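You operate a simulated robot arm through the tools that you are given. There is no shell and no other tool. Be economical: measure what you need, move in short steps, check, and stop when the job is done.

You are at the controls of a simulated robot arm. One attempt, no reset.

Task
Wipe the drip, then draw base to 100 ml in the yellow cup.
Fine: blue rag, into the black tray after; cup under the twin dispenser's white paddle; the other cup stays empty.

Only the result counts: the job must be done as asked and must still hold three seconds after the hand-in. Knocking over, shifting, dropping, spilling or breaking anything else fails it.

Robot
A 7-joint arm with a two-finger parallel gripper, fixed in place. Base frame: the origin is at the foot of the arm, x ahead of it, y to its left, z up; the work surface is at about z = 0.88. Lengths are in m, angles in degrees, forces in N, time in s.
With the tool pointing down near the work surface it reaches from about 0.3 to 0.7 m from the base axis. Its first joint turns from -66.0 to 66.0 degrees. Payload 1.57 kg.
The tool frame sits at the grasp point between the pads (the TCP): z along the fingers, y along the line on which they close. The tips reach 0.03 m beyond it. Largest opening 0.11 m; finger width 0.024, thickness 0.012; the body of the gripper, 0.048 by 0.112 m, starts 0.078 m behind the TCP.
Orientation is told as [roll, pitch, yaw] about the base's x, y, z axes, in that order, counted from this pose: with the fingers straight down and closing along the base's y, the tool's x points along the base's -x, its y along +y and its z along -z.

Tools
- The arm moves only by the tool play_rows. Its argument "increments" is a list of rows, each an object (a shift or turn left out is 0, a gripper value left out holds the last) with "linear": the shift along the base's x, y, z in units of 30 mm (1.0 is 30 mm), a list of three; "turn": the turn, a rotation vector about the base's x, y, z in units of 5 degrees (1.0 is 5 degrees), a list of three; "hand": the opening, from 0 (shut) to 1 (fully open). In form: [{"linear": [dx, dy, dz], "turn": [rx, ry, rz], "hand": hand}, ...]. A call has 1 to 12 rows; each row shifts and turns the commanded pose from where the row before left it. A call with a number of a shift or a turn outside -1 to 1 is refused whole. Rows are played at 5 a second. More than 0.05 m and 8.6 degrees between two rows, or a gripper value outside its range, and nothing of the call is played. Where a pose cannot be reached the arm comes as near as it can. A force on the tool above 50 N (or 10 N above the force at the start of the call, whichever is more), or a blocked arm, ends the call early, and 0.2 s more pass. The fingers move at their own pace (about 0.108 m/s each) and stop on an object; they squeeze with about 23 N. The grip force told is the motor's: it shows also when the fingers shut on nothing. Time passes only in rows, and 0.2 s behind the last, so rows that do not move let the fingers close. The reply holds the time, the measured pose of the TCP, the force on the tool along the base axes, the opening and the grip force, in the units named above and with some noise, with the torque about the TCP (base axes, N m) and any sound that the robot's microphone picked up, and new pictures: "views" is both (left out), scene, wrist or none.
- Cameras (640 x 400 px; columns grow to the right, rows downward): "scene" is fixed at [0.1861, -0.4114, 1.4021]; the picture's right is [0.57, -0.82, 0.00], its down [-0.48, -0.33, -0.81] and it looks along [0.67, 0.47, -0.58] (base axes); focal length 283 px, centre (320, 200). "wrist" rides on the gripper at [0.07, 0.016, -0.141] in the tool frame; the picture's right is [-0.23, 0.97, 0.00], its down [-0.86, -0.20, -0.48] and it looks along [-0.47, -0.11, 0.88] (tool axes); focal length 222 px, centre (320, 200). There is no depth. A picture from a camera that has moved, and an enlarged one, comes with that camera's place and axes in the base frame and with its lens.
- close_up(camera, box): a new picture of the part [left, top, right, bottom] of that camera's present view, enlarged. It takes no simulated time.
- hand_in(): hands the job in; it is judged then, once.

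Go step by step. Nothing tells you positions but the pictures and the camera data: compare them with the known pose of the tool, close in by small moves and look again before you grip or let go. The budget is 120 turns and 200 pictures, counting those below and the enlarged ones. Unless the task says otherwise, let go and move clear before handing in, and close with one line.

The tools are called after "Request:" as name(argument=value, ...) on one line, values as JSON. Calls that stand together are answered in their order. play_rows: Moves the arm, as the interface text tells. Its arguments: {"type":"object","properties":{"increments":{"type":"array","items":{"type":"object","properties":{"linear":{"type":"array","items":{"type":"number"}},"turn":{"type":"array","items":{"type":"number"}},"hand":{"type":"number"}}}},"views":{"type":"string","enum":["both","scene","wrist","none"]}},"required":["increments"]} The other tools are called the same way: close_up (camera, box) takes an enlarged picture of a part of a camera's view; hand_in () hands the job in.

At the start:

```text
clock: 0.0
tcp_pos: [0.4392, 0.0733, 1.2506]
orientation: [0.0, -0.1, 0.1]
contact_force: [0.4, 0.5, 0.1]
ft_torque: [0.0, 0.0, -0.02]
gripper_width: 0.1101
grip_force: 0.1
```

scene: 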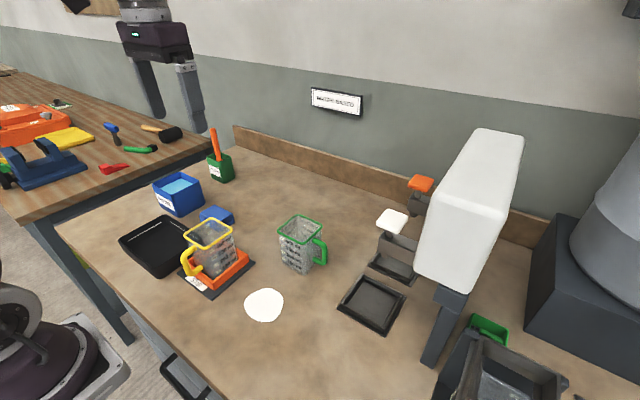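
wrist: 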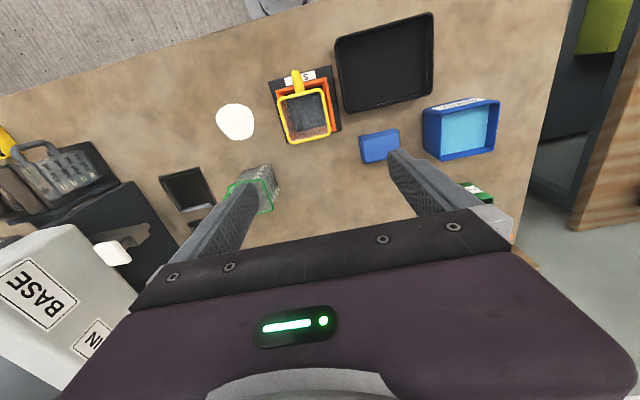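

I see a white puddle on the bench, a blue rag/sponge, a black tray, a yellow cup on an orange scale, a green cup, and a dispenser with white and orange paddles. I'll look closer first.

Request:
close_up(camera="scene", box=[110, 120, 350, 330])

Request:
close_up(camera="scene", box=[320, 120, 560, 400])

Request:
close_up(camera="wrist", box=[140, 0, 520, 240])

```text
1.90 times, centred on (230, 225) of scene
camera zoom: at [0.1861, -0.4114, 1.4021], right [0.57, -0.82, 0.0], down [-0.48, -0.33, -0.81], along [0.67, 0.47, -0.58], focal length 539 px, centre (491, 152)
```

zoom: 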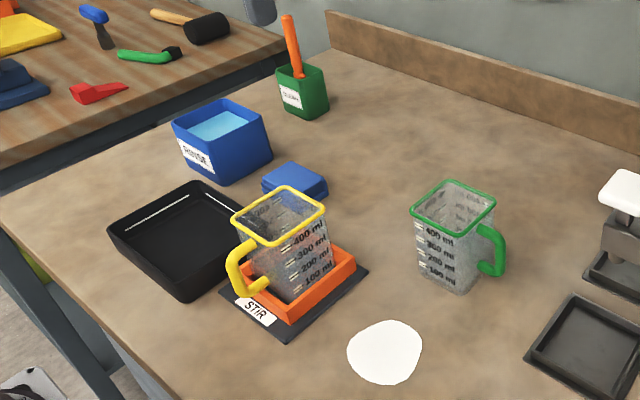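

```text
1.43 times, centred on (440, 260) of scene
camera zoom: at [0.1861, -0.4114, 1.4021], right [0.57, -0.82, 0.0], down [-0.48, -0.33, -0.81], along [0.67, 0.47, -0.58], focal length 404 px, centre (149, 114)
```

zoom: 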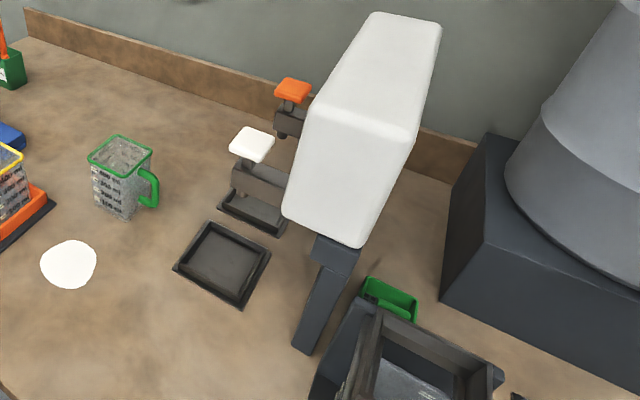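

```text
1.67 times, centred on (330, 120) of wrist
camera zoom: at [0.371, 0.0894, 1.3918], right [0.23, 0.97, 0.0], down [0.86, -0.2, 0.48], along [0.47, -0.11, -0.88], focal length 370 px, centre (303, 333)
```

zoom: 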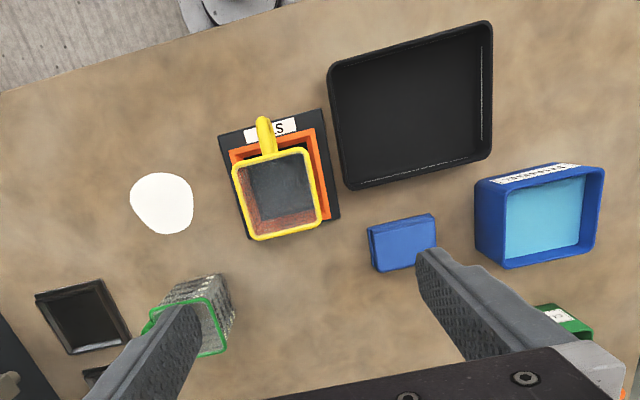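

The drip is at about (0.41, -0.11), 8 cm across. The rag is at (0.526, 0.187), the tray at (0.37, 0.22) and the white paddle at about (0.54, -0.30, 1.11). I'll move above the rag for a closer look.

Request:
play_rows(increments=[{"linear": [0.386, 0.543, -0.957]}, {"linear": [0.386, 0.543, -0.957]}, {"linear": [0.386, 0.543, -0.957]}, {"linear": [0.386, 0.543, -0.957]}, {"linear": [0.386, 0.543, -0.957]}, {"linear": [0.386, 0.543, -0.957]}, {"linear": [0.386, 0.543, -0.957]}, {}])

```text
clock: 1.8
tcp_pos: [0.522, 0.1879, 1.05]
orientation: [0.0, 0.1, 0.0]
contact_force: [0.3, -0.2, 0.3]
ft_torque: [-0.02, -0.03, 0.0]
gripper_width: 0.1099
grip_force: 0.0
camera wrist: at [0.453, 0.2042, 1.1908], right [0.23, 0.97, 0.0], down [0.86, -0.2, 0.48], along [0.47, -0.11, -0.88], focal length 222 px, centre (320, 200)
```

scene: 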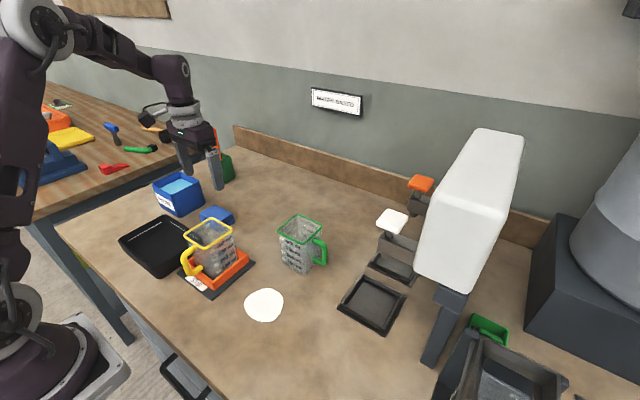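
wrist: 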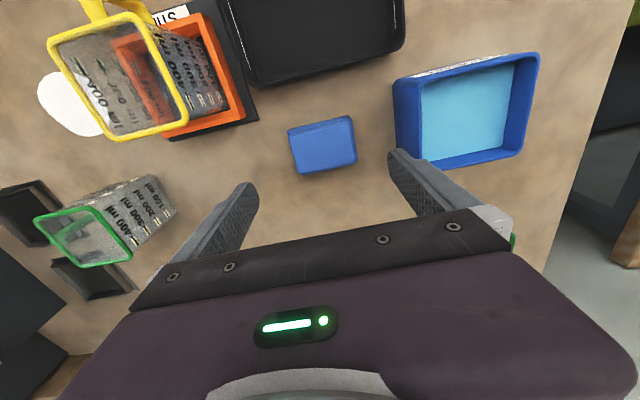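

The rag is a 7.6 x 5.2 cm block aligned with y, centred at about (0.527, 0.192). I'll descend over it and stop just above the surface before gripping.

Request:
play_rows(increments=[{"linear": [0.17, 0.14, -0.9]}, {"linear": [0, 0, -0.9]}, {"linear": [0, 0, -0.9]}, {"linear": [0, 0, -0.9]}, {"linear": [0, 0, -0.4]}, {}])

```text
clock: 3.2
tcp_pos: [0.5256, 0.1918, 0.9292]
orientation: [0.0, 0.1, 0.0]
contact_force: [-0.2, 1.1, 0.3]
ft_torque: [0.0, 0.01, 0.01]
gripper_width: 0.1098
grip_force: 0.1
camera wrist: at [0.4573, 0.2074, 1.0707], right [0.23, 0.97, 0.0], down [0.86, -0.2, 0.48], along [0.47, -0.11, -0.88], focal length 222 px, centre (320, 200)
```

scene: 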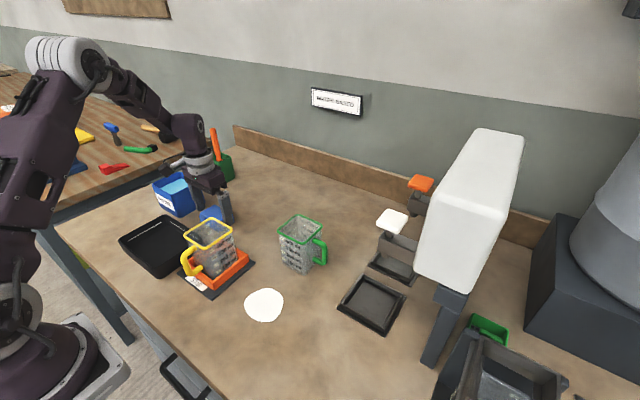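
wrist: 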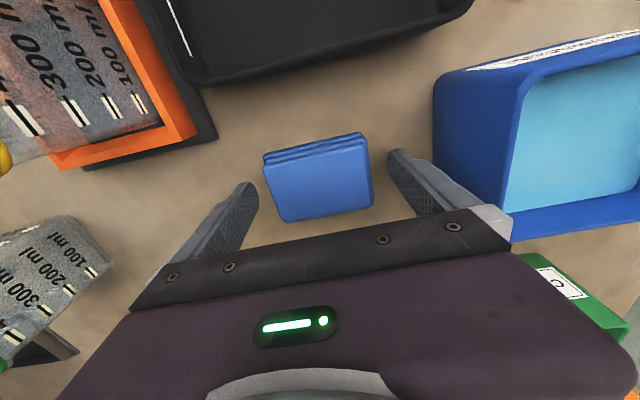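

The rag sits between the fingers with room on both sides. I'll go down the last bit and close.

Request:
play_rows(increments=[{"linear": [0, 0, -0.43]}, {}, {"hand": 0}, {"hand": 0}, {"hand": 0}, {"hand": 0}])

```text
clock: 4.6
tcp_pos: [0.5246, 0.1901, 0.9169]
orientation: [0.0, 0.0, 0.1]
contact_force: [-0.2, 0.5, 0.3]
ft_torque: [0.04, 0.04, 0.0]
gripper_width: 0.084
grip_force: 22.6
camera wrist: at [0.4571, 0.2072, 1.0577], right [0.23, 0.97, 0.0], down [0.86, -0.2, 0.48], along [0.47, -0.11, -0.88], focal length 222 px, centre (320, 200)
```

scene: 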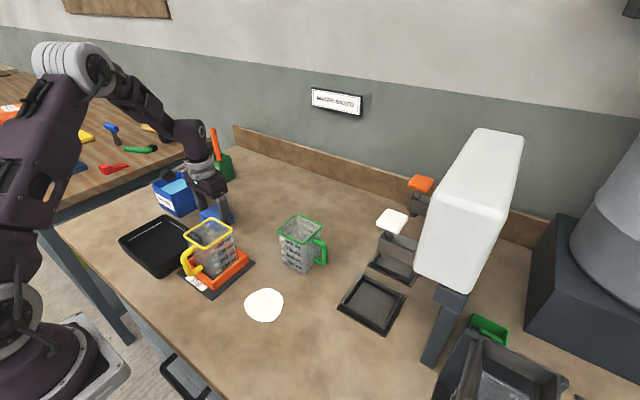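
wrist: 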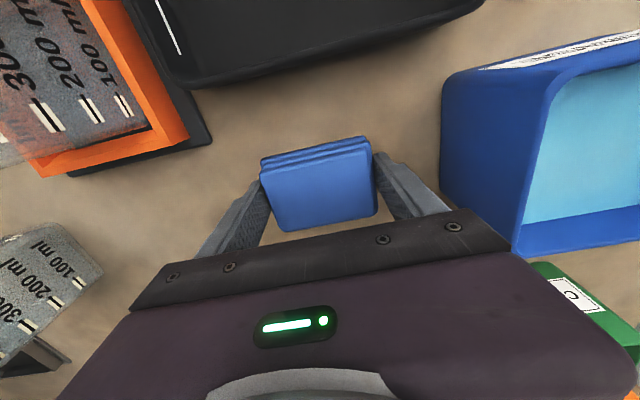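

I have the rag, at an opening of 0.084. I'll lift it, then carry it high over to the drip.

Request:
play_rows(increments=[{"linear": [0, 0, 0.975]}, {"linear": [0, 0, 0.975]}, {"linear": [0, 0, 0.975]}, {"linear": [0, 0, 0.975]}, {"linear": [0, 0, 0.975]}, {"linear": [0, 0, 0.975]}, {"linear": [0, 0, 0.975]}, {}], views="wrist")

Request:
play_rows(increments=[{"linear": [-0.345, -0.91, 0]}, {"linear": [-0.345, -0.91, 0]}, {"linear": [-0.345, -0.91, 0]}, {"linear": [-0.345, -0.91, 0]}, {"linear": [-0.345, -0.91, 0]}, {"linear": [-0.345, -0.91, 0]}, {"linear": [-0.345, -0.91, 0]}, {"linear": [-0.345, -0.91, 0]}, {"linear": [-0.345, -0.91, 0]}, {"linear": [-0.345, -0.91, 0]}, {"linear": [-0.345, -0.91, 0]}, {}])

```text
clock: 6.4
tcp_pos: [0.5277, 0.1913, 1.1196]
orientation: [0.0, 0.0, 0.0]
contact_force: [-0.4, -0.9, -0.2]
ft_torque: [0.01, 0.01, 0.01]
gripper_width: 0.0839
grip_force: 22.8
camera wrist: at [0.4581, 0.2085, 1.2621], right [0.23, 0.97, 0.0], down [0.86, -0.2, 0.48], along [0.47, -0.11, -0.88], focal length 222 px, centre (320, 200)
```

wrist: 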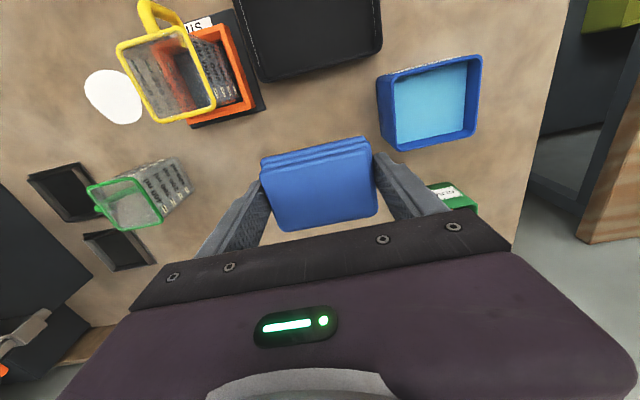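

```text
clock: 9.0
tcp_pos: [0.4134, -0.1091, 1.1197]
orientation: [0.0, 0.0, 0.1]
contact_force: [0.0, 0.9, -0.9]
ft_torque: [-0.01, -0.01, 0.0]
gripper_width: 0.084
grip_force: 22.7
camera wrist: at [0.3447, -0.0927, 1.2626], right [0.23, 0.97, 0.0], down [0.86, -0.2, 0.48], along [0.47, -0.11, -0.88], focal length 222 px, centre (320, 200)
```

scene: 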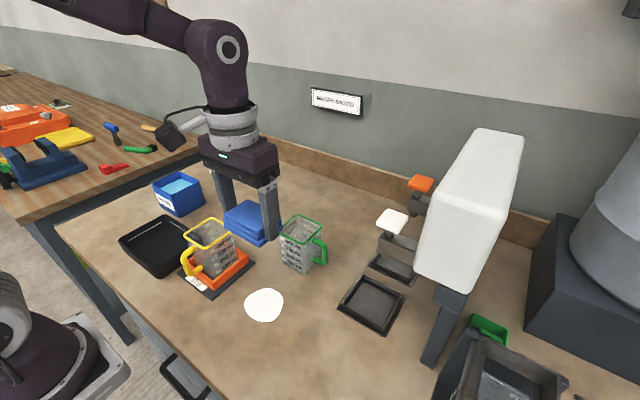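
wrist: 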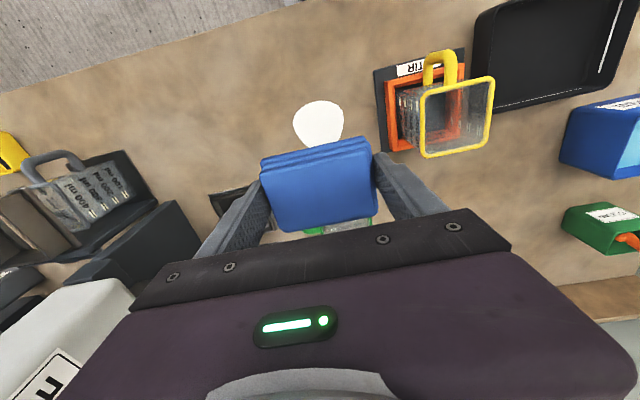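

The rag is above the drip, and the stirrer base edge at y ≈ -0.01 and the green cup at x > 0.49 leave room to wipe. I'll descend to contact.

Request:
play_rows(increments=[{"linear": [0, 0, -0.95]}, {"linear": [0, 0, -0.95]}, {"linear": [0, 0, -0.95]}, {"linear": [0, 0, -0.95]}, {"linear": [0, 0, -0.95]}, {"linear": [0, 0, -0.95]}, {"linear": [0, 0, -0.4]}, {"linear": [0, 0, -0.3]}, {"linear": [0, 0, -0.1]}, {}])

```text
clock: 11.2
tcp_pos: [0.4122, -0.1091, 0.9256]
orientation: [0.1, 0.0, 0.0]
contact_force: [-0.5, 0.5, 0.5]
ft_torque: [0.02, -0.03, -0.02]
gripper_width: 0.0838
grip_force: 22.9
camera wrist: at [0.3439, -0.0922, 1.0675], right [0.23, 0.97, 0.0], down [0.86, -0.2, 0.48], along [0.47, -0.11, -0.88], focal length 222 px, centre (320, 200)
```

scene: 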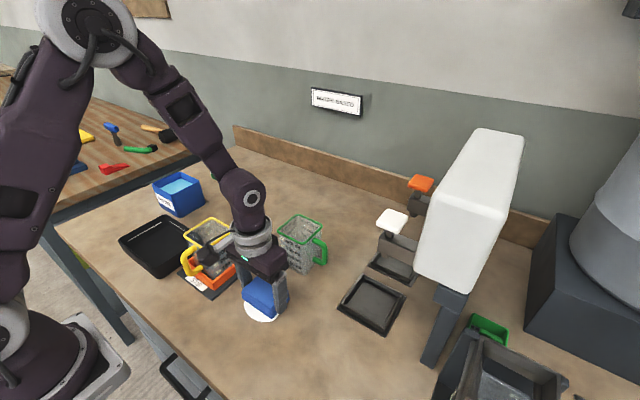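
wrist: 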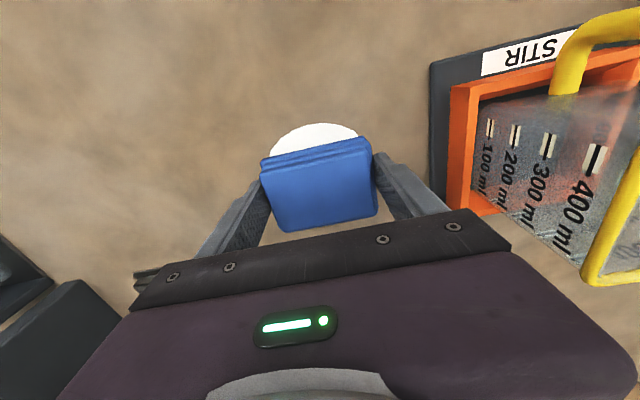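

Rag is about 1 cm above the surface. I'll press lightly.

Request:
play_rows(increments=[{"linear": [0, 0, -0.15]}, {"linear": [0, 0, -0.1]}, {"linear": [0, 0, -0.07]}, {}], views="wrist")

```text
clock: 12.2
tcp_pos: [0.4114, -0.1084, 0.9163]
orientation: [0.0, 0.0, 0.0]
contact_force: [0.2, -0.2, -0.2]
ft_torque: [0.0, 0.01, 0.01]
gripper_width: 0.0842
grip_force: 23.3
camera wrist: at [0.3439, -0.0925, 1.0579], right [0.23, 0.97, 0.0], down [0.86, -0.2, 0.48], along [0.47, -0.11, -0.88], focal length 222 px, centre (320, 200)
```

wrist: 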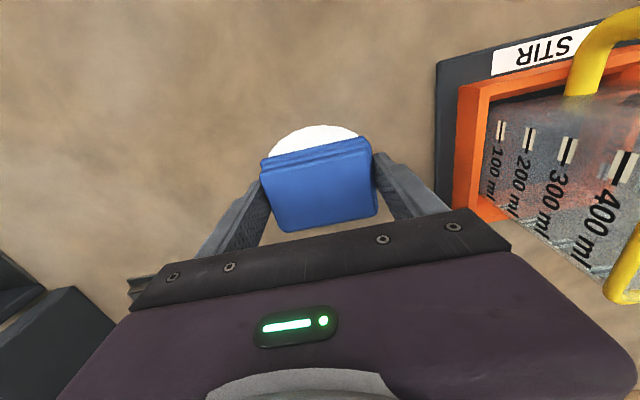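

No contact force yet, so I'll go down a little more.

Request:
play_rows(increments=[{"linear": [0, 0, -0.05]}, {"linear": [0, 0, -0.05]}, {}], views="none")

```text
clock: 13.0
tcp_pos: [0.4117, -0.1089, 0.9132]
orientation: [0.0, -0.1, 0.1]
contact_force: [0.5, 1.4, 27.6]
ft_torque: [0.05, 0.0, 0.02]
gripper_width: 0.0841
grip_force: 23.3
```

Contact at 27 N. I'll ease off slightly and wipe in a raster.

Request:
play_rows(increments=[{"linear": [0, 0, 0.04]}, {"linear": [0.4, 0, 0]}, {"linear": [0.4, 0, 0]}, {"linear": [0, 0.4, 0]}, {"linear": [0, 0.4, 0]}, {"linear": [0, -0.5, 0]}, {"linear": [0, -0.5, 0]}, {"linear": [0, -0.6, 0]}, {"linear": [-0.5, 0, 0]}, {"linear": [-0.3, 0, 0]}, {"linear": [0, 0.5, 0]}, {}], views="wrist")

```text
clock: 15.6
tcp_pos: [0.4125, -0.1172, 0.9139]
orientation: [0.0, 0.1, 0.0]
contact_force: [-0.2, 0.2, -0.4]
ft_torque: [0.02, 0.03, 0.01]
gripper_width: 0.084
grip_force: 22.9
camera wrist: at [0.3444, -0.1014, 1.0558], right [0.23, 0.97, 0.0], down [0.86, -0.2, 0.48], along [0.47, -0.11, -0.88], focal length 222 px, centre (320, 200)
```

wrist: 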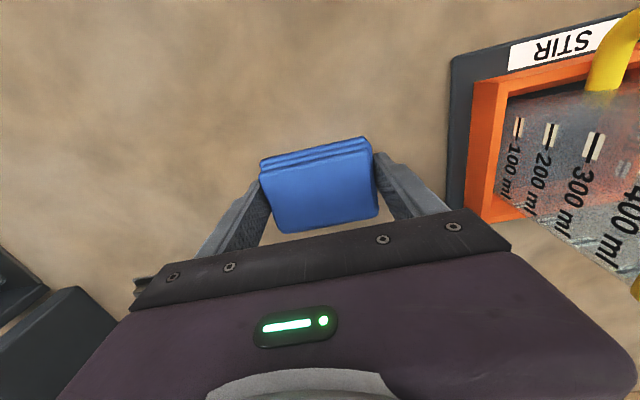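

The visible part of the drip is gone. I'll do the rest of the raster towards the base side, then lift and check.

Request:
play_rows(increments=[{"linear": [0, 0, -0.025]}, {"linear": [-0.5, 0, 0]}, {"linear": [-0.5, 0, 0]}, {"linear": [0, 0.5, 0]}, {"linear": [0, 0.5, 0]}, {"linear": [0, -0.5, 0]}, {"linear": [0, -0.5, 0]}, {"linear": [0, -0.5, 0]}, {"linear": [0.5, 0, 0]}, {"linear": [0.5, 0.5, 0]}, {}], views="none")

Request:
play_rows(increments=[{"linear": [0, 0, 1]}, {"linear": [0, 0, 1]}, {"linear": [0, 0, 1]}, {"linear": [0, 0, 1]}, {"linear": [0, 0, 1]}, {"linear": [0, 0, 1]}, {"linear": [0, 0, 1]}, {}])

```text
clock: 18.0
tcp_pos: [0.4119, -0.1185, 0.9135]
orientation: [0.0, 0.1, 0.0]
contact_force: [1.1, 0.0, 0.0]
ft_torque: [0.0, 0.02, 0.01]
gripper_width: 0.0838
grip_force: 23.5
```

```text
clock: 19.8
tcp_pos: [0.4122, -0.1177, 1.1248]
orientation: [0.0, 0.0, 0.1]
contact_force: [0.1, -0.1, 0.0]
ft_torque: [0.0, 0.02, -0.04]
gripper_width: 0.0839
grip_force: 22.7
camera wrist: at [0.3438, -0.1011, 1.2666], right [0.23, 0.97, 0.0], down [0.86, -0.2, 0.48], along [0.47, -0.11, -0.88], focal length 222 px, centre (320, 200)
```

scene: 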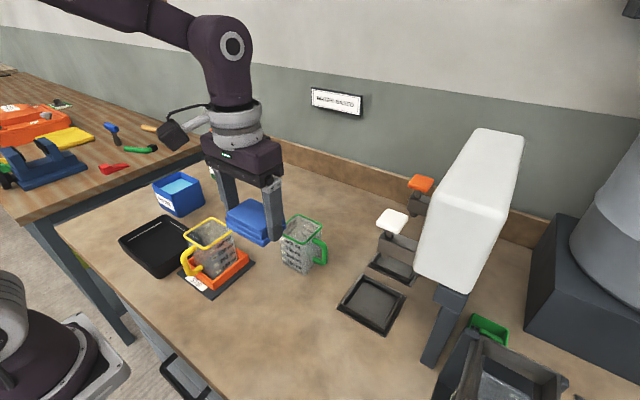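
wrist: 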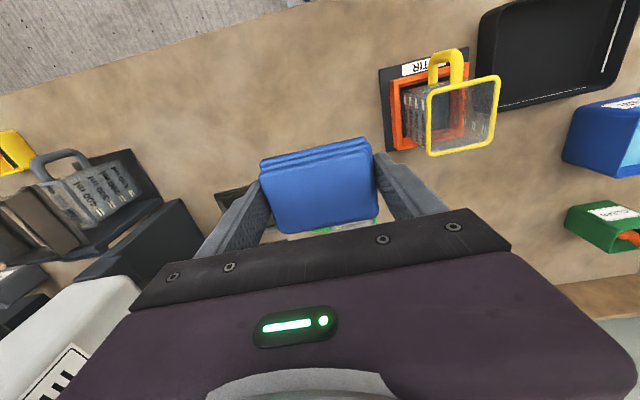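

The drip is gone. I'll carry the rag over to above the black tray, centred at about (0.384, 0.211).

Request:
play_rows(increments=[{"linear": [-0.085, 0.997, 0]}, {"linear": [-0.085, 0.997, 0]}, {"linear": [-0.085, 0.997, 0]}, {"linear": [-0.085, 0.997, 0]}, {"linear": [-0.085, 0.997, 0]}, {"linear": [-0.085, 0.997, 0]}, {"linear": [-0.085, 0.997, 0]}, {"linear": [-0.085, 0.997, 0]}, {"linear": [-0.085, 0.997, 0]}, {"linear": [-0.085, 0.997, 0]}, {"linear": [-0.085, 0.997, 0]}, {}])

Request:
close_up(camera="scene", box=[200, 220, 360, 340])

```text
clock: 22.4
tcp_pos: [0.3825, 0.2101, 1.1243]
orientation: [0.0, 0.0, 0.0]
contact_force: [-0.8, 0.0, -0.4]
ft_torque: [0.0, -0.02, 0.0]
gripper_width: 0.084
grip_force: 22.5
camera wrist: at [0.3153, 0.2274, 1.2656], right [0.23, 0.97, 0.0], down [0.86, -0.2, 0.48], along [0.47, -0.11, -0.88], focal length 222 px, centre (320, 200)
```

scene: 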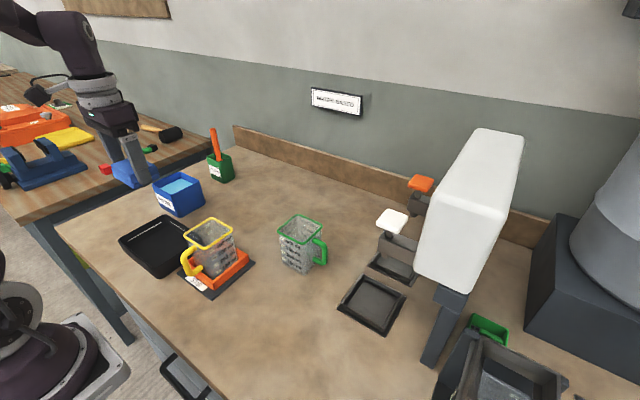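
wrist: 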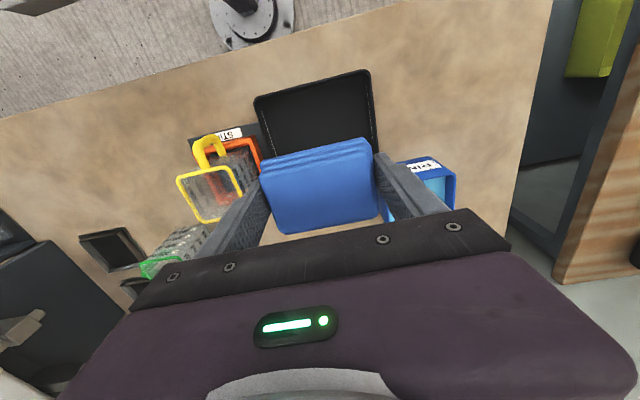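

```text
3.33 times, centred on (280, 280) of scene
camera zoom: at [0.1861, -0.4114, 1.4021], right [0.57, -0.82, 0.0], down [-0.48, -0.33, -0.81], along [0.67, 0.47, -0.58], focal length 944 px, centre (453, -67)
```

zoom: 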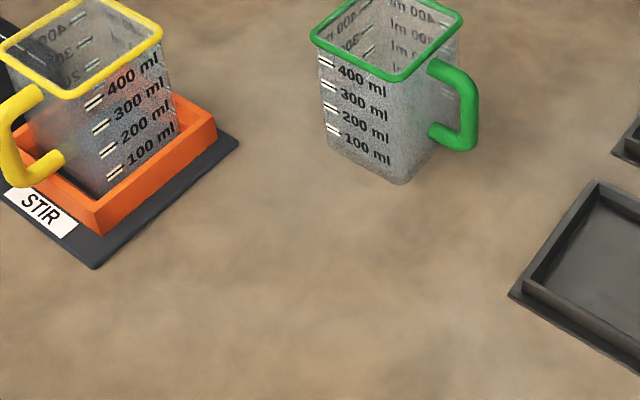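

Tray position is confirmed. I'll lower the rag into it.

Request:
play_rows(increments=[{"linear": [0, 0, -0.95]}, {"linear": [0, 0, -0.95]}, {"linear": [0, 0, -0.95]}, {"linear": [0, 0, -0.95]}, {"linear": [0, 0, -0.95]}, {"linear": [0, 0, -0.95]}, {"linear": [0, 0, -0.4]}, {}])

```text
clock: 24.2
tcp_pos: [0.3852, 0.21, 0.9408]
orientation: [0.0, 0.0, 0.1]
contact_force: [-0.3, -0.1, -0.2]
ft_torque: [0.03, -0.03, 0.01]
gripper_width: 0.084
grip_force: 23.7
camera wrist: at [0.3157, 0.2268, 1.0821], right [0.23, 0.97, 0.0], down [0.86, -0.2, 0.48], along [0.47, -0.11, -0.88], focal length 222 px, centre (320, 200)
```

scene: 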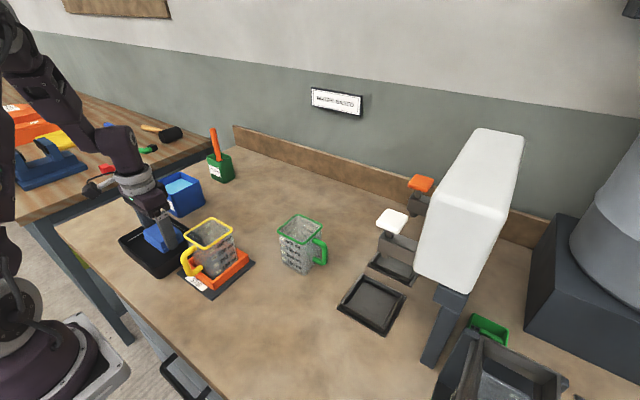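
wrist: 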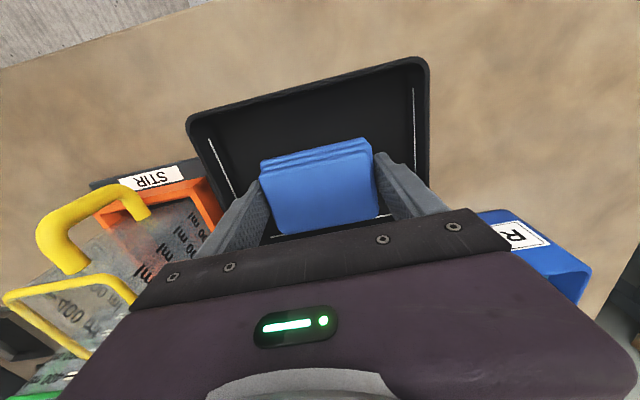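

The rag hangs inside the tray walls. I'll lower it a bit more and release it gently.

Request:
play_rows(increments=[{"linear": [-0.2, 0, 0]}, {"linear": [0, 0, -0.3]}, {"linear": [0, 0, -0.25]}, {"linear": [0, 0, -0.1]}, {}], views="none")

Request:
play_rows(increments=[{"hand": 0.92}, {"hand": 0.92}, {"hand": 0.92}, {"linear": [0, 0, 0.5]}, {"linear": [0, 0, 1]}, {"linear": [0, 0, 1]}, {"linear": [0, 0, 1]}, {"linear": [0, 0, 1]}, {"linear": [0, 0, 1]}, {"linear": [0, 0, 1]}, {}])

```text
clock: 25.4
tcp_pos: [0.3777, 0.2101, 0.9208]
orientation: [0.0, 0.1, 0.0]
contact_force: [0.5, 0.1, -0.4]
ft_torque: [-0.02, -0.01, -0.01]
gripper_width: 0.084
grip_force: 22.9
```

```text
clock: 27.8
tcp_pos: [0.3771, 0.2118, 1.1158]
orientation: [0.0, 0.1, 0.1]
contact_force: [0.1, 0.5, -0.2]
ft_torque: [-0.01, 0.01, -0.01]
gripper_width: 0.1013
grip_force: 0.0
camera wrist: at [0.3093, 0.2275, 1.2581], right [0.23, 0.97, 0.0], down [0.86, -0.2, 0.48], along [0.47, -0.11, -0.88], focal length 222 px, centre (320, 200)
```

scene: 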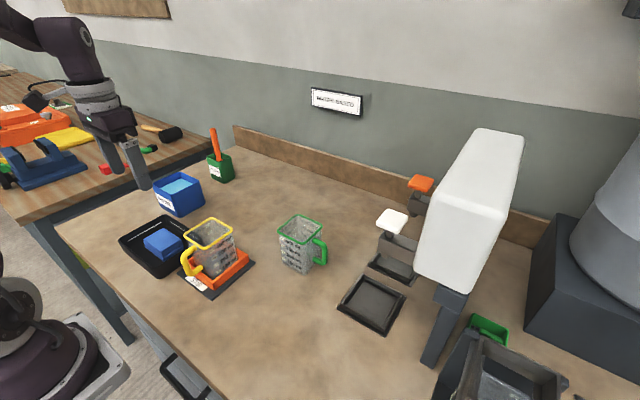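
wrist: 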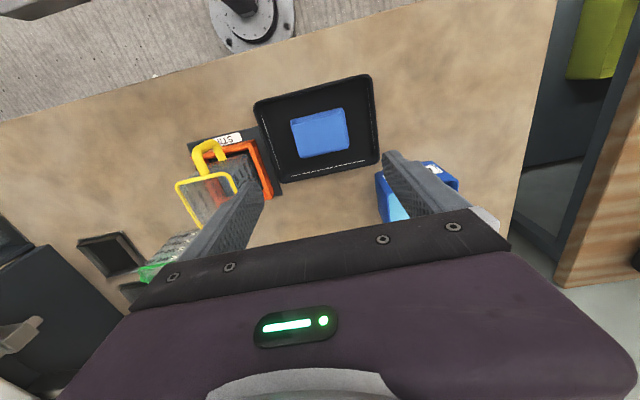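

The rag lies in the tray. Now I'll study the dispenser and the cup geometry.

Request:
close_up(camera="scene", box=[330, 165, 450, 340])

Request:
play_rows(increments=[{"linear": [0.3, -1, 0.3]}, {"linear": [0.3, -1, 0.3]}, {"linear": [0.3, -1, 0.3]}, {"linear": [0.3, -1, 0.3]}, {"linear": [0, -1, 0.3]}, {"linear": [0, -1, 0.3]}, {"linear": [0, -1, 0.3]}, {"linear": [0, -1, 0.3]}, {}])

```text
2.29 times, centred on (390, 252) of scene
camera zoom: at [0.1861, -0.4114, 1.4021], right [0.57, -0.82, 0.0], down [-0.48, -0.33, -0.81], along [0.67, 0.47, -0.58], focal length 647 px, centre (160, 80)
```

zoom: 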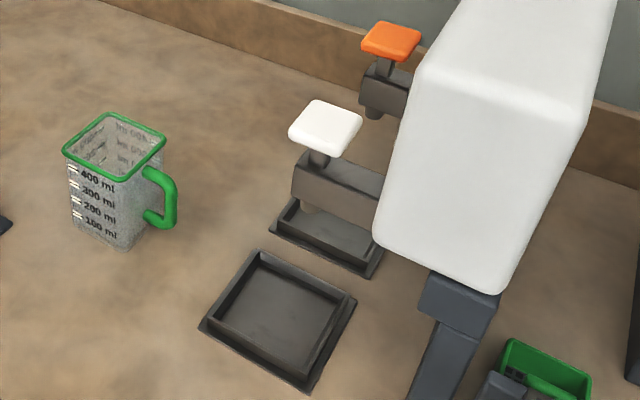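

```text
clock: 29.8
tcp_pos: [0.4131, -0.0296, 1.1878]
orientation: [0.0, 0.0, 0.0]
contact_force: [0.4, 0.4, -0.7]
ft_torque: [0.0, -0.01, -0.02]
gripper_width: 0.1012
grip_force: 0.1
camera wrist: at [0.3459, -0.0126, 1.3297], right [0.23, 0.97, 0.0], down [0.86, -0.2, 0.48], along [0.47, -0.11, -0.88], focal length 222 px, centre (320, 200)
```

scene: 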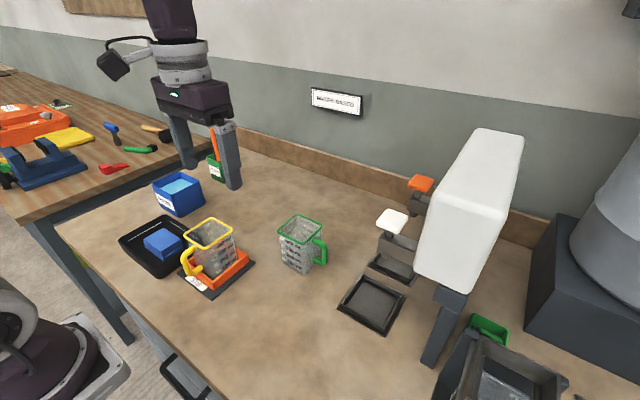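
wrist: 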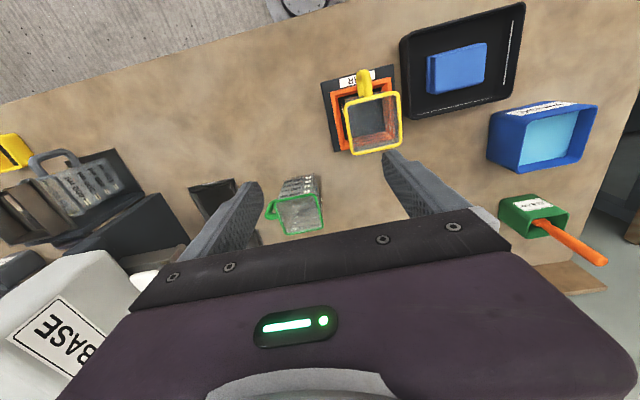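

The paddle triangulates to about (0.543, -0.304, 1.108). Its nozzle hangs on a bar at z ≈ 1.03–1.08 over a drip tray centred at (0.545, -0.293), so the cup can't be lowered there from straight above. I'll tilt the gripper 45° forward so it works from the handle side, with the fingers on the cup's ±y walls.

Request:
play_rows(increments=[{"hand": 1, "linear": [-0.25, 0.3, 0], "turn": [0, -1, 0]}, {"linear": [-0.25, 0.3, 0], "turn": [0, -1, 0]}, {"linear": [-0.25, 0.3, 0], "turn": [0, -1, 0]}, {"linear": [-0.25, 0.3, -0.3], "turn": [0, -1, 0]}, {"linear": [-0.25, 0.3, -0.6], "turn": [0, -1, 0]}, {"linear": [-0.25, 0.3, -0.6], "turn": [0, -1, 0]}, {"linear": [-0.25, 0.3, -0.6], "turn": [0, -1, 0]}, {"linear": [-0.25, 0.3, -0.6], "turn": [0, -1, 0]}, {"linear": [-0.25, 0.3, -0.6], "turn": [0, -1, 0]}, {}])

```text
clock: 32.0
tcp_pos: [0.3511, 0.0366, 1.1098]
orientation: [-0.1, -37.7, -0.3]
contact_force: [0.3, 0.8, 0.2]
ft_torque: [0.01, 0.03, -0.01]
gripper_width: 0.1099
grip_force: 0.1
out of reach, approached as far as the arm can: row 8, 9
camera wrist: at [0.211, 0.0543, 1.1797], right [0.19, 0.97, 0.14], down [0.38, -0.2, 0.9], along [0.9, -0.12, -0.41], focal length 222 px, centre (320, 200)
```

scene: 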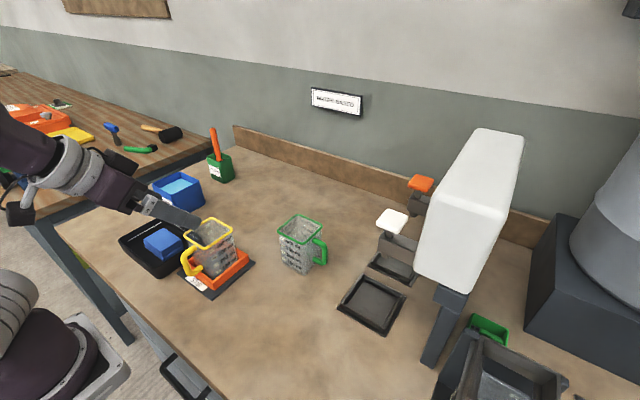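
wrist: 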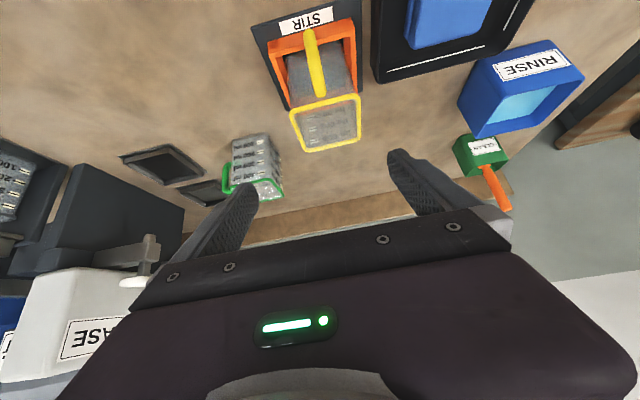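

Close in at 45° is beyond reach. I'll move out and up over the cup, and see what tilt is achievable there.

Request:
play_rows(increments=[{"linear": [0.6, 0, 0.3]}, {"linear": [0.6, 0, 0]}, {"linear": [0.6, 0, 0]}, {"linear": [0.5, 0, 0]}, {}])

```text
clock: 33.2
tcp_pos: [0.4218, 0.0367, 1.121]
orientation: [-0.1, -37.7, -0.3]
contact_force: [-0.7, -1.0, 0.0]
ft_torque: [0.0, -0.03, 0.0]
gripper_width: 0.11
grip_force: 0.0
camera wrist: at [0.2807, 0.054, 1.1893], right [0.19, 0.97, 0.14], down [0.38, -0.2, 0.9], along [0.9, -0.12, -0.41], focal length 222 px, centre (320, 200)
```

scene: 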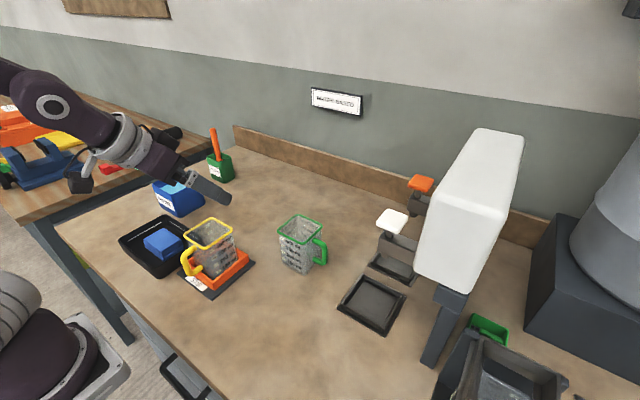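
wrist: 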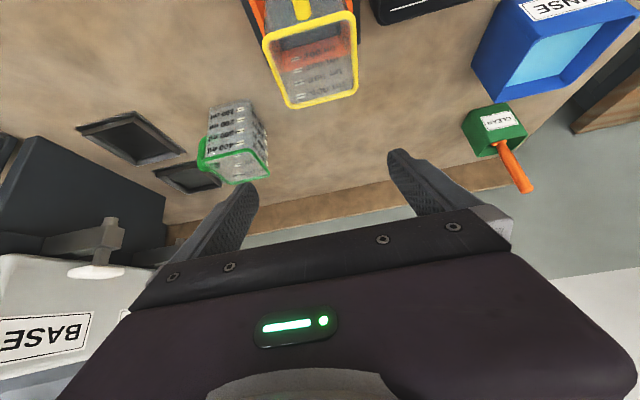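

Tilt is now a steady 37.7°, which gives enough clearance. The cup centre is at about (0.42, 0.0505) with the rim at z ≈ 0.995. I'll align and descend vertically to just above the rim.

Request:
play_rows(increments=[{"linear": [-0.16, 0.46, 0]}, {"linear": [0, 0, -0.8]}, {"linear": [0, 0, -0.8]}, {"linear": [0, 0, -0.8]}, {"linear": [0, 0, -0.5]}, {}])

Request:
close_up(camera="scene", box=[130, 170, 290, 310])

```text
clock: 34.6
tcp_pos: [0.413, 0.0581, 1.0743]
orientation: [2.6, -41.1, -0.6]
contact_force: [-0.1, 0.3, 0.3]
ft_torque: [0.01, 0.03, 0.0]
gripper_width: 0.1099
grip_force: 0.1
out of reach, approached as far as the arm can: row 3, 4, 5
camera wrist: at [0.2681, 0.0695, 1.1361], right [0.15, 0.97, 0.18], down [0.33, -0.23, 0.92], along [0.93, -0.08, -0.36], focal length 222 px, centre (320, 200)
```

scene: 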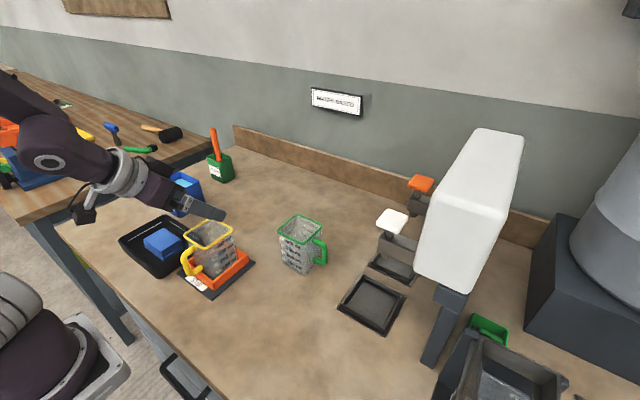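
wrist: 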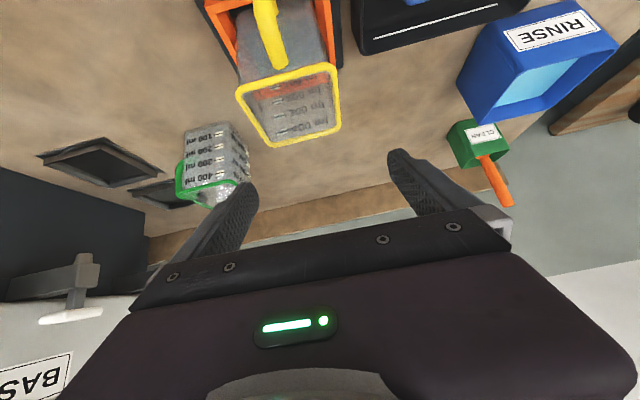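

```text
2.86 times, centred on (210, 240) of scene
camera zoom: at [0.1861, -0.4114, 1.4021], right [0.57, -0.82, 0.0], down [-0.48, -0.33, -0.81], along [0.67, 0.47, -0.58], focal length 809 px, centre (634, 86)
```

zoom: 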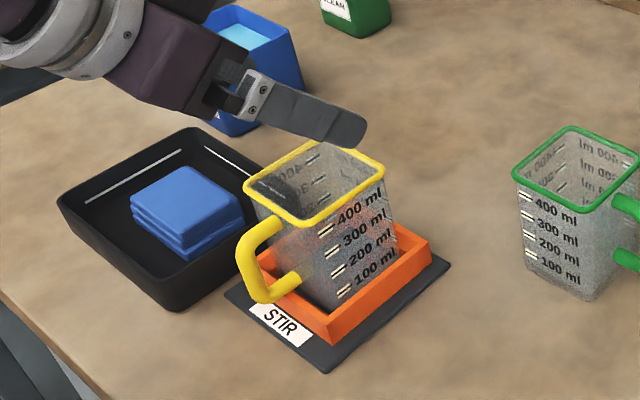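

The tilted grasp isn't reachable this close to the base. New plan: pick the cup up vertically, set it down further out on free bench at about (0.56, 0.09), re-grip it tilted there, then bring it to the dispenser. First I'll raise and untilt.

Request:
play_rows(increments=[{"linear": [0, 0, 0.8]}, {"linear": [0, 0, 0.8]}, {"linear": [0, 0, 0.3], "turn": [-0.5, 0.9, 0.1]}, {"turn": [0, 1, 0]}, {"turn": [0, 1, 0]}, {"turn": [0, 1, 0]}, {"turn": [0, 1, 0]}, {"turn": [0, 1, 0]}, {"turn": [0, 1, 0]}, {"turn": [0, 1, 0]}, {"turn": [0, 0.32, 0]}, {}])

```text
clock: 37.2
tcp_pos: [0.4032, 0.0512, 1.1182]
orientation: [-1.8, 3.5, 1.6]
contact_force: [0.1, 0.1, 1.0]
ft_torque: [-0.02, 0.01, 0.0]
gripper_width: 0.1097
grip_force: 0.0
camera wrist: at [0.3436, 0.0717, 1.2638], right [0.2, 0.98, -0.05], down [0.89, -0.16, 0.43], along [0.42, -0.13, -0.9], focal length 222 px, centre (320, 200)
```

scene: 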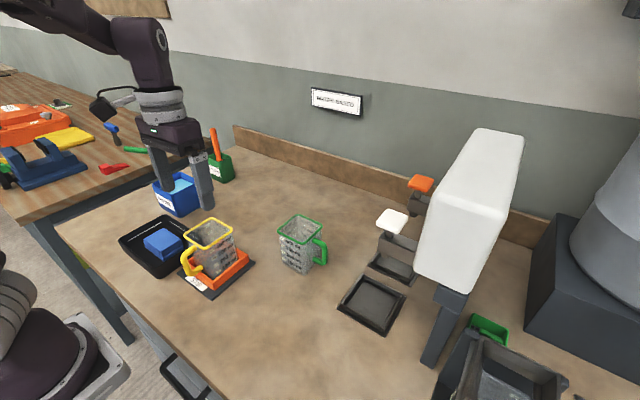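
wrist: 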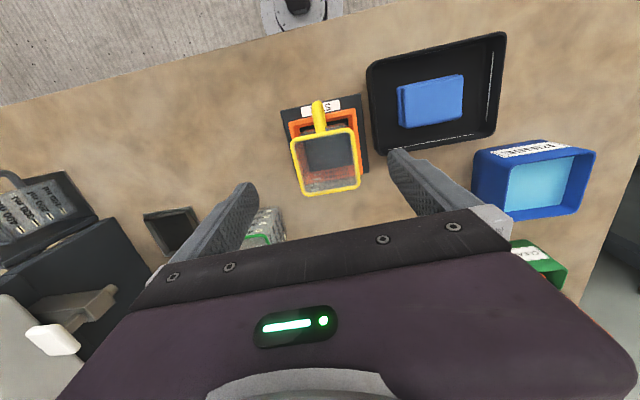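

I'll correct the small rotation residue and centre over the cup.

Request:
play_rows(increments=[{"linear": [0.29, 0, 0], "turn": [0.36, -0.7, -0.32]}, {"linear": [0.29, 0, 0]}, {}])

```text
clock: 38.0
tcp_pos: [0.4211, 0.0521, 1.1186]
orientation: [-0.2, 0.0, -0.1]
contact_force: [0.2, -0.1, 0.1]
ft_torque: [0.01, 0.01, 0.02]
gripper_width: 0.11
grip_force: 0.0
camera wrist: at [0.3525, 0.0695, 1.2599], right [0.23, 0.97, 0.0], down [0.85, -0.2, 0.48], along [0.47, -0.11, -0.88], focal length 222 px, centre (320, 200)
```

scene: 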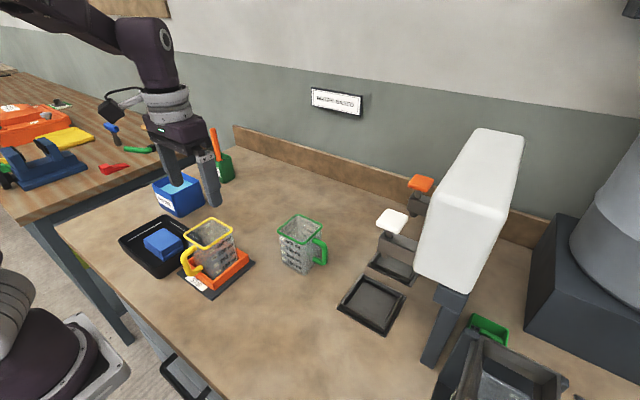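
wrist: 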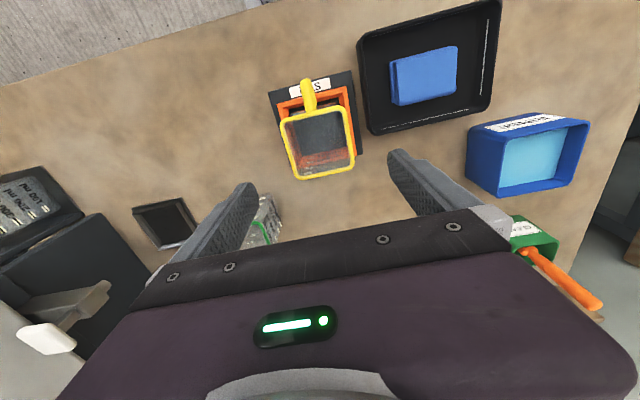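

Centred over the cup. I'll descend to grip height (tips above the orange pocket wall).

Request:
play_rows(increments=[{"linear": [0, 0, -0.9]}, {"linear": [0, 0, -0.9]}, {"linear": [0, 0, -0.9]}, {"linear": [0, 0, -0.9]}, {"linear": [0, 0, -0.9]}, {"linear": [0, 0, -0.9]}, {}])

Request:
close_up(camera="scene", box=[130, 170, 290, 310])

```text
clock: 39.6
tcp_pos: [0.4212, 0.0521, 0.9565]
orientation: [-0.2, 0.0, 0.0]
contact_force: [0.4, -0.5, 1.0]
ft_torque: [0.02, -0.02, 0.01]
gripper_width: 0.1102
grip_force: 0.0
camera wrist: at [0.3524, 0.0697, 1.0977], right [0.23, 0.97, 0.0], down [0.85, -0.2, 0.48], along [0.47, -0.11, -0.88], focal length 222 px, centre (320, 200)
```

scene: 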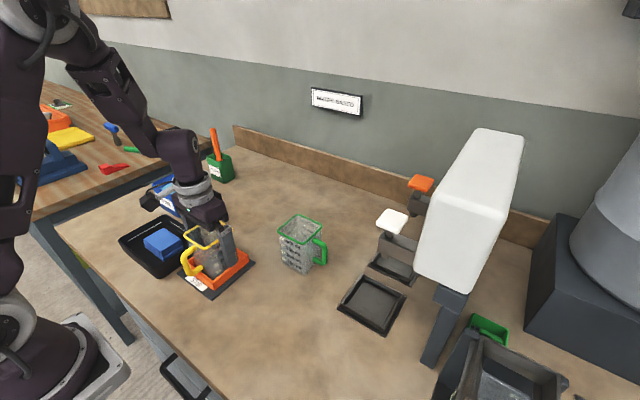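
wrist: 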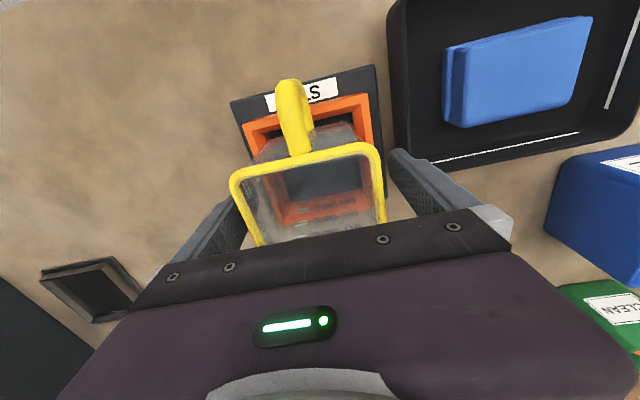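

```text
2.86 times, centred on (210, 240) of scene
camera zoom: at [0.1861, -0.4114, 1.4021], right [0.57, -0.82, 0.0], down [-0.48, -0.33, -0.81], along [0.67, 0.47, -0.58], focal length 809 px, centre (634, 86)
```

zoom: 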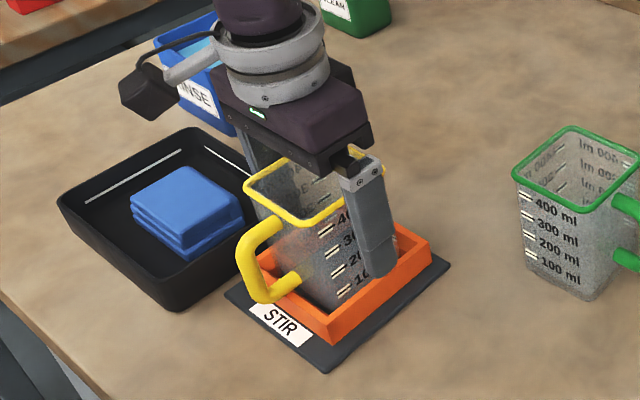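

Fingers straddle the cup cleanly. Closing.

Request:
play_rows(increments=[{"hand": 0}, {"hand": 0}, {"hand": 0}, {"hand": 0}, {"linear": [0, 0, 0.2]}, {"linear": [0, 0, 0.6]}, {"linear": [0, 0, 0.9]}, {"linear": [0, 0, 0.9]}, {}])

Request:
close_up(camera="scene", box=[130, 170, 290, 310])

```text
clock: 41.6
tcp_pos: [0.4213, 0.0529, 1.0351]
orientation: [-0.2, -0.1, 0.1]
contact_force: [0.0, 0.7, -1.2]
ft_torque: [0.0, -0.01, 0.0]
gripper_width: 0.0737
grip_force: 23.0
camera wrist: at [0.3524, 0.0696, 1.1761], right [0.23, 0.97, 0.0], down [0.85, -0.2, 0.48], along [0.47, -0.11, -0.88], focal length 222 px, centre (320, 200)
```

scene: 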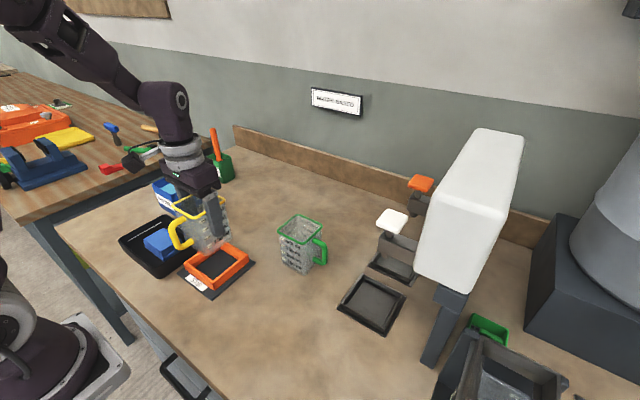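
wrist: 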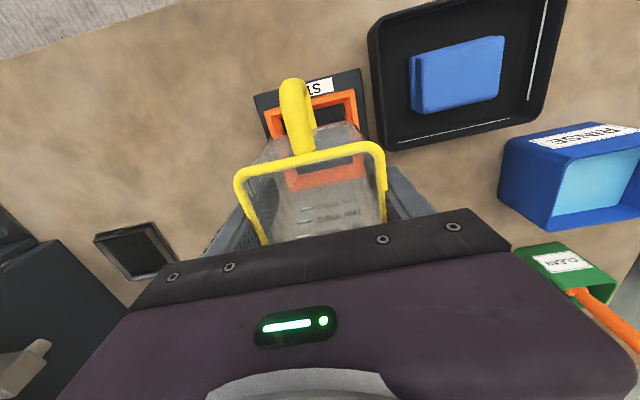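

```text
2.86 times, centred on (210, 240) of scene
camera zoom: at [0.1861, -0.4114, 1.4021], right [0.57, -0.82, 0.0], down [-0.48, -0.33, -0.81], along [0.67, 0.47, -0.58], focal length 809 px, centre (634, 86)
```

zoom: 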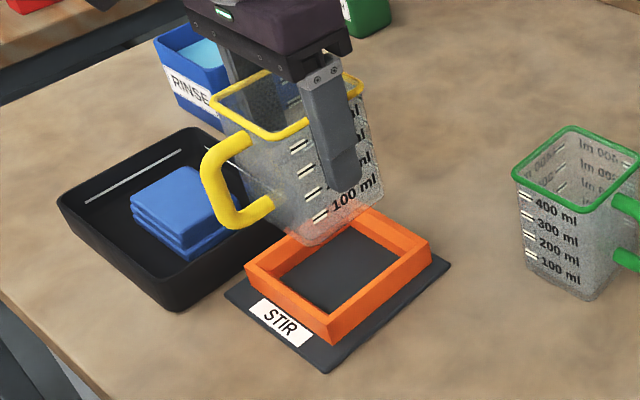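

The cup is held upright and out of the pocket. I'll carry it to (0.56, 0.09) and lower it near the bench.

Request:
play_rows(increments=[{"linear": [0.77, 0.2, 0.1]}, {"linear": [0.77, 0.2, 0]}, {"linear": [0.77, 0.2, 0]}, {"linear": [0.77, 0.2, 0]}, {"linear": [0.77, 0.2, 0]}, {"linear": [0.77, 0.2, 0]}, {"linear": [0, 0, -0.8]}, {"linear": [0, 0, -0.8]}, {"linear": [0, 0, -0.6]}, {"linear": [0, 0, -0.3]}, {}])

Request:
close_up(camera="scene", box=[160, 140, 320, 280])

```text
clock: 44.0
tcp_pos: [0.5593, 0.088, 0.962]
orientation: [-0.1, -0.1, 0.1]
contact_force: [0.0, 0.1, -1.1]
ft_torque: [0.04, -0.01, -0.01]
gripper_width: 0.0735
grip_force: 23.1
camera wrist: at [0.4907, 0.1057, 1.1035], right [0.23, 0.97, 0.0], down [0.85, -0.2, 0.48], along [0.47, -0.11, -0.88], focal length 222 px, centre (320, 200)
```

scene: 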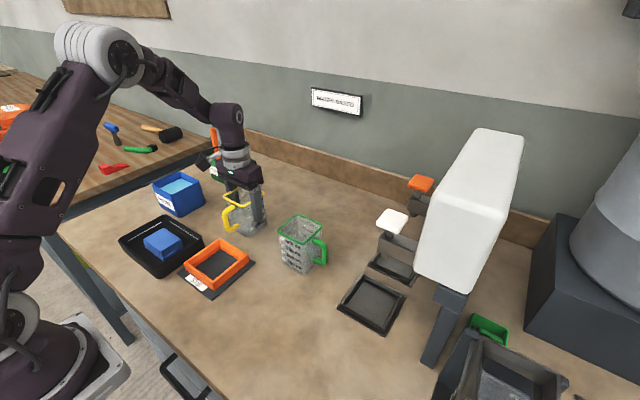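
wrist: 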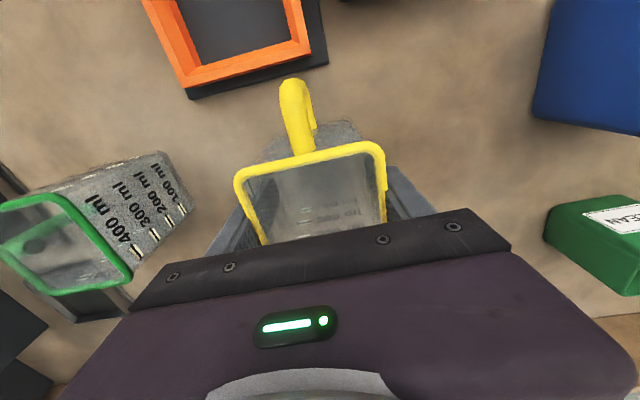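

```text
2.86 times, centred on (240, 210) of scene
camera zoom: at [0.1861, -0.4114, 1.4021], right [0.57, -0.82, 0.0], down [-0.48, -0.33, -0.81], along [0.67, 0.47, -0.58], focal length 809 px, centre (549, 171)
```

zoom: 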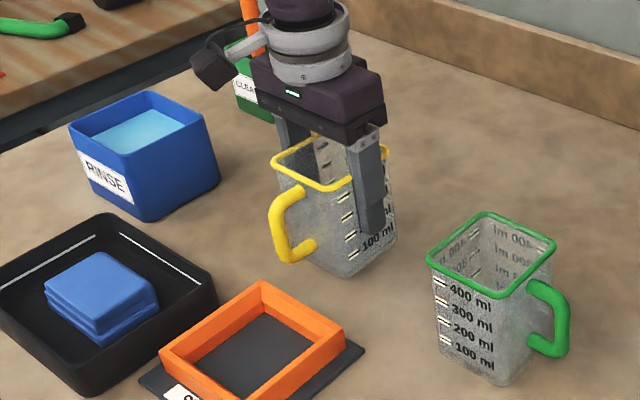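

Now lowering gently to bench contact.

Request:
play_rows(increments=[{"linear": [0, 0, -0.1]}, {"linear": [0, 0, -0.1]}, {"linear": [0, 0, -0.1]}, {}], views="none")

Request:
play_rows(increments=[{"linear": [0, 0, -0.07]}, {}], views="none")

```text
clock: 45.0
tcp_pos: [0.5596, 0.088, 0.9541]
orientation: [-0.2, 0.0, 0.0]
contact_force: [-0.1, 0.2, -1.2]
ft_torque: [0.02, -0.05, 0.03]
gripper_width: 0.0736
grip_force: 23.8
```

```text
clock: 45.6
tcp_pos: [0.5597, 0.0882, 0.9513]
orientation: [-0.2, 0.0, -0.1]
contact_force: [0.7, -0.6, -0.5]
ft_torque: [0.01, -0.02, 0.05]
gripper_width: 0.0736
grip_force: 23.1
```

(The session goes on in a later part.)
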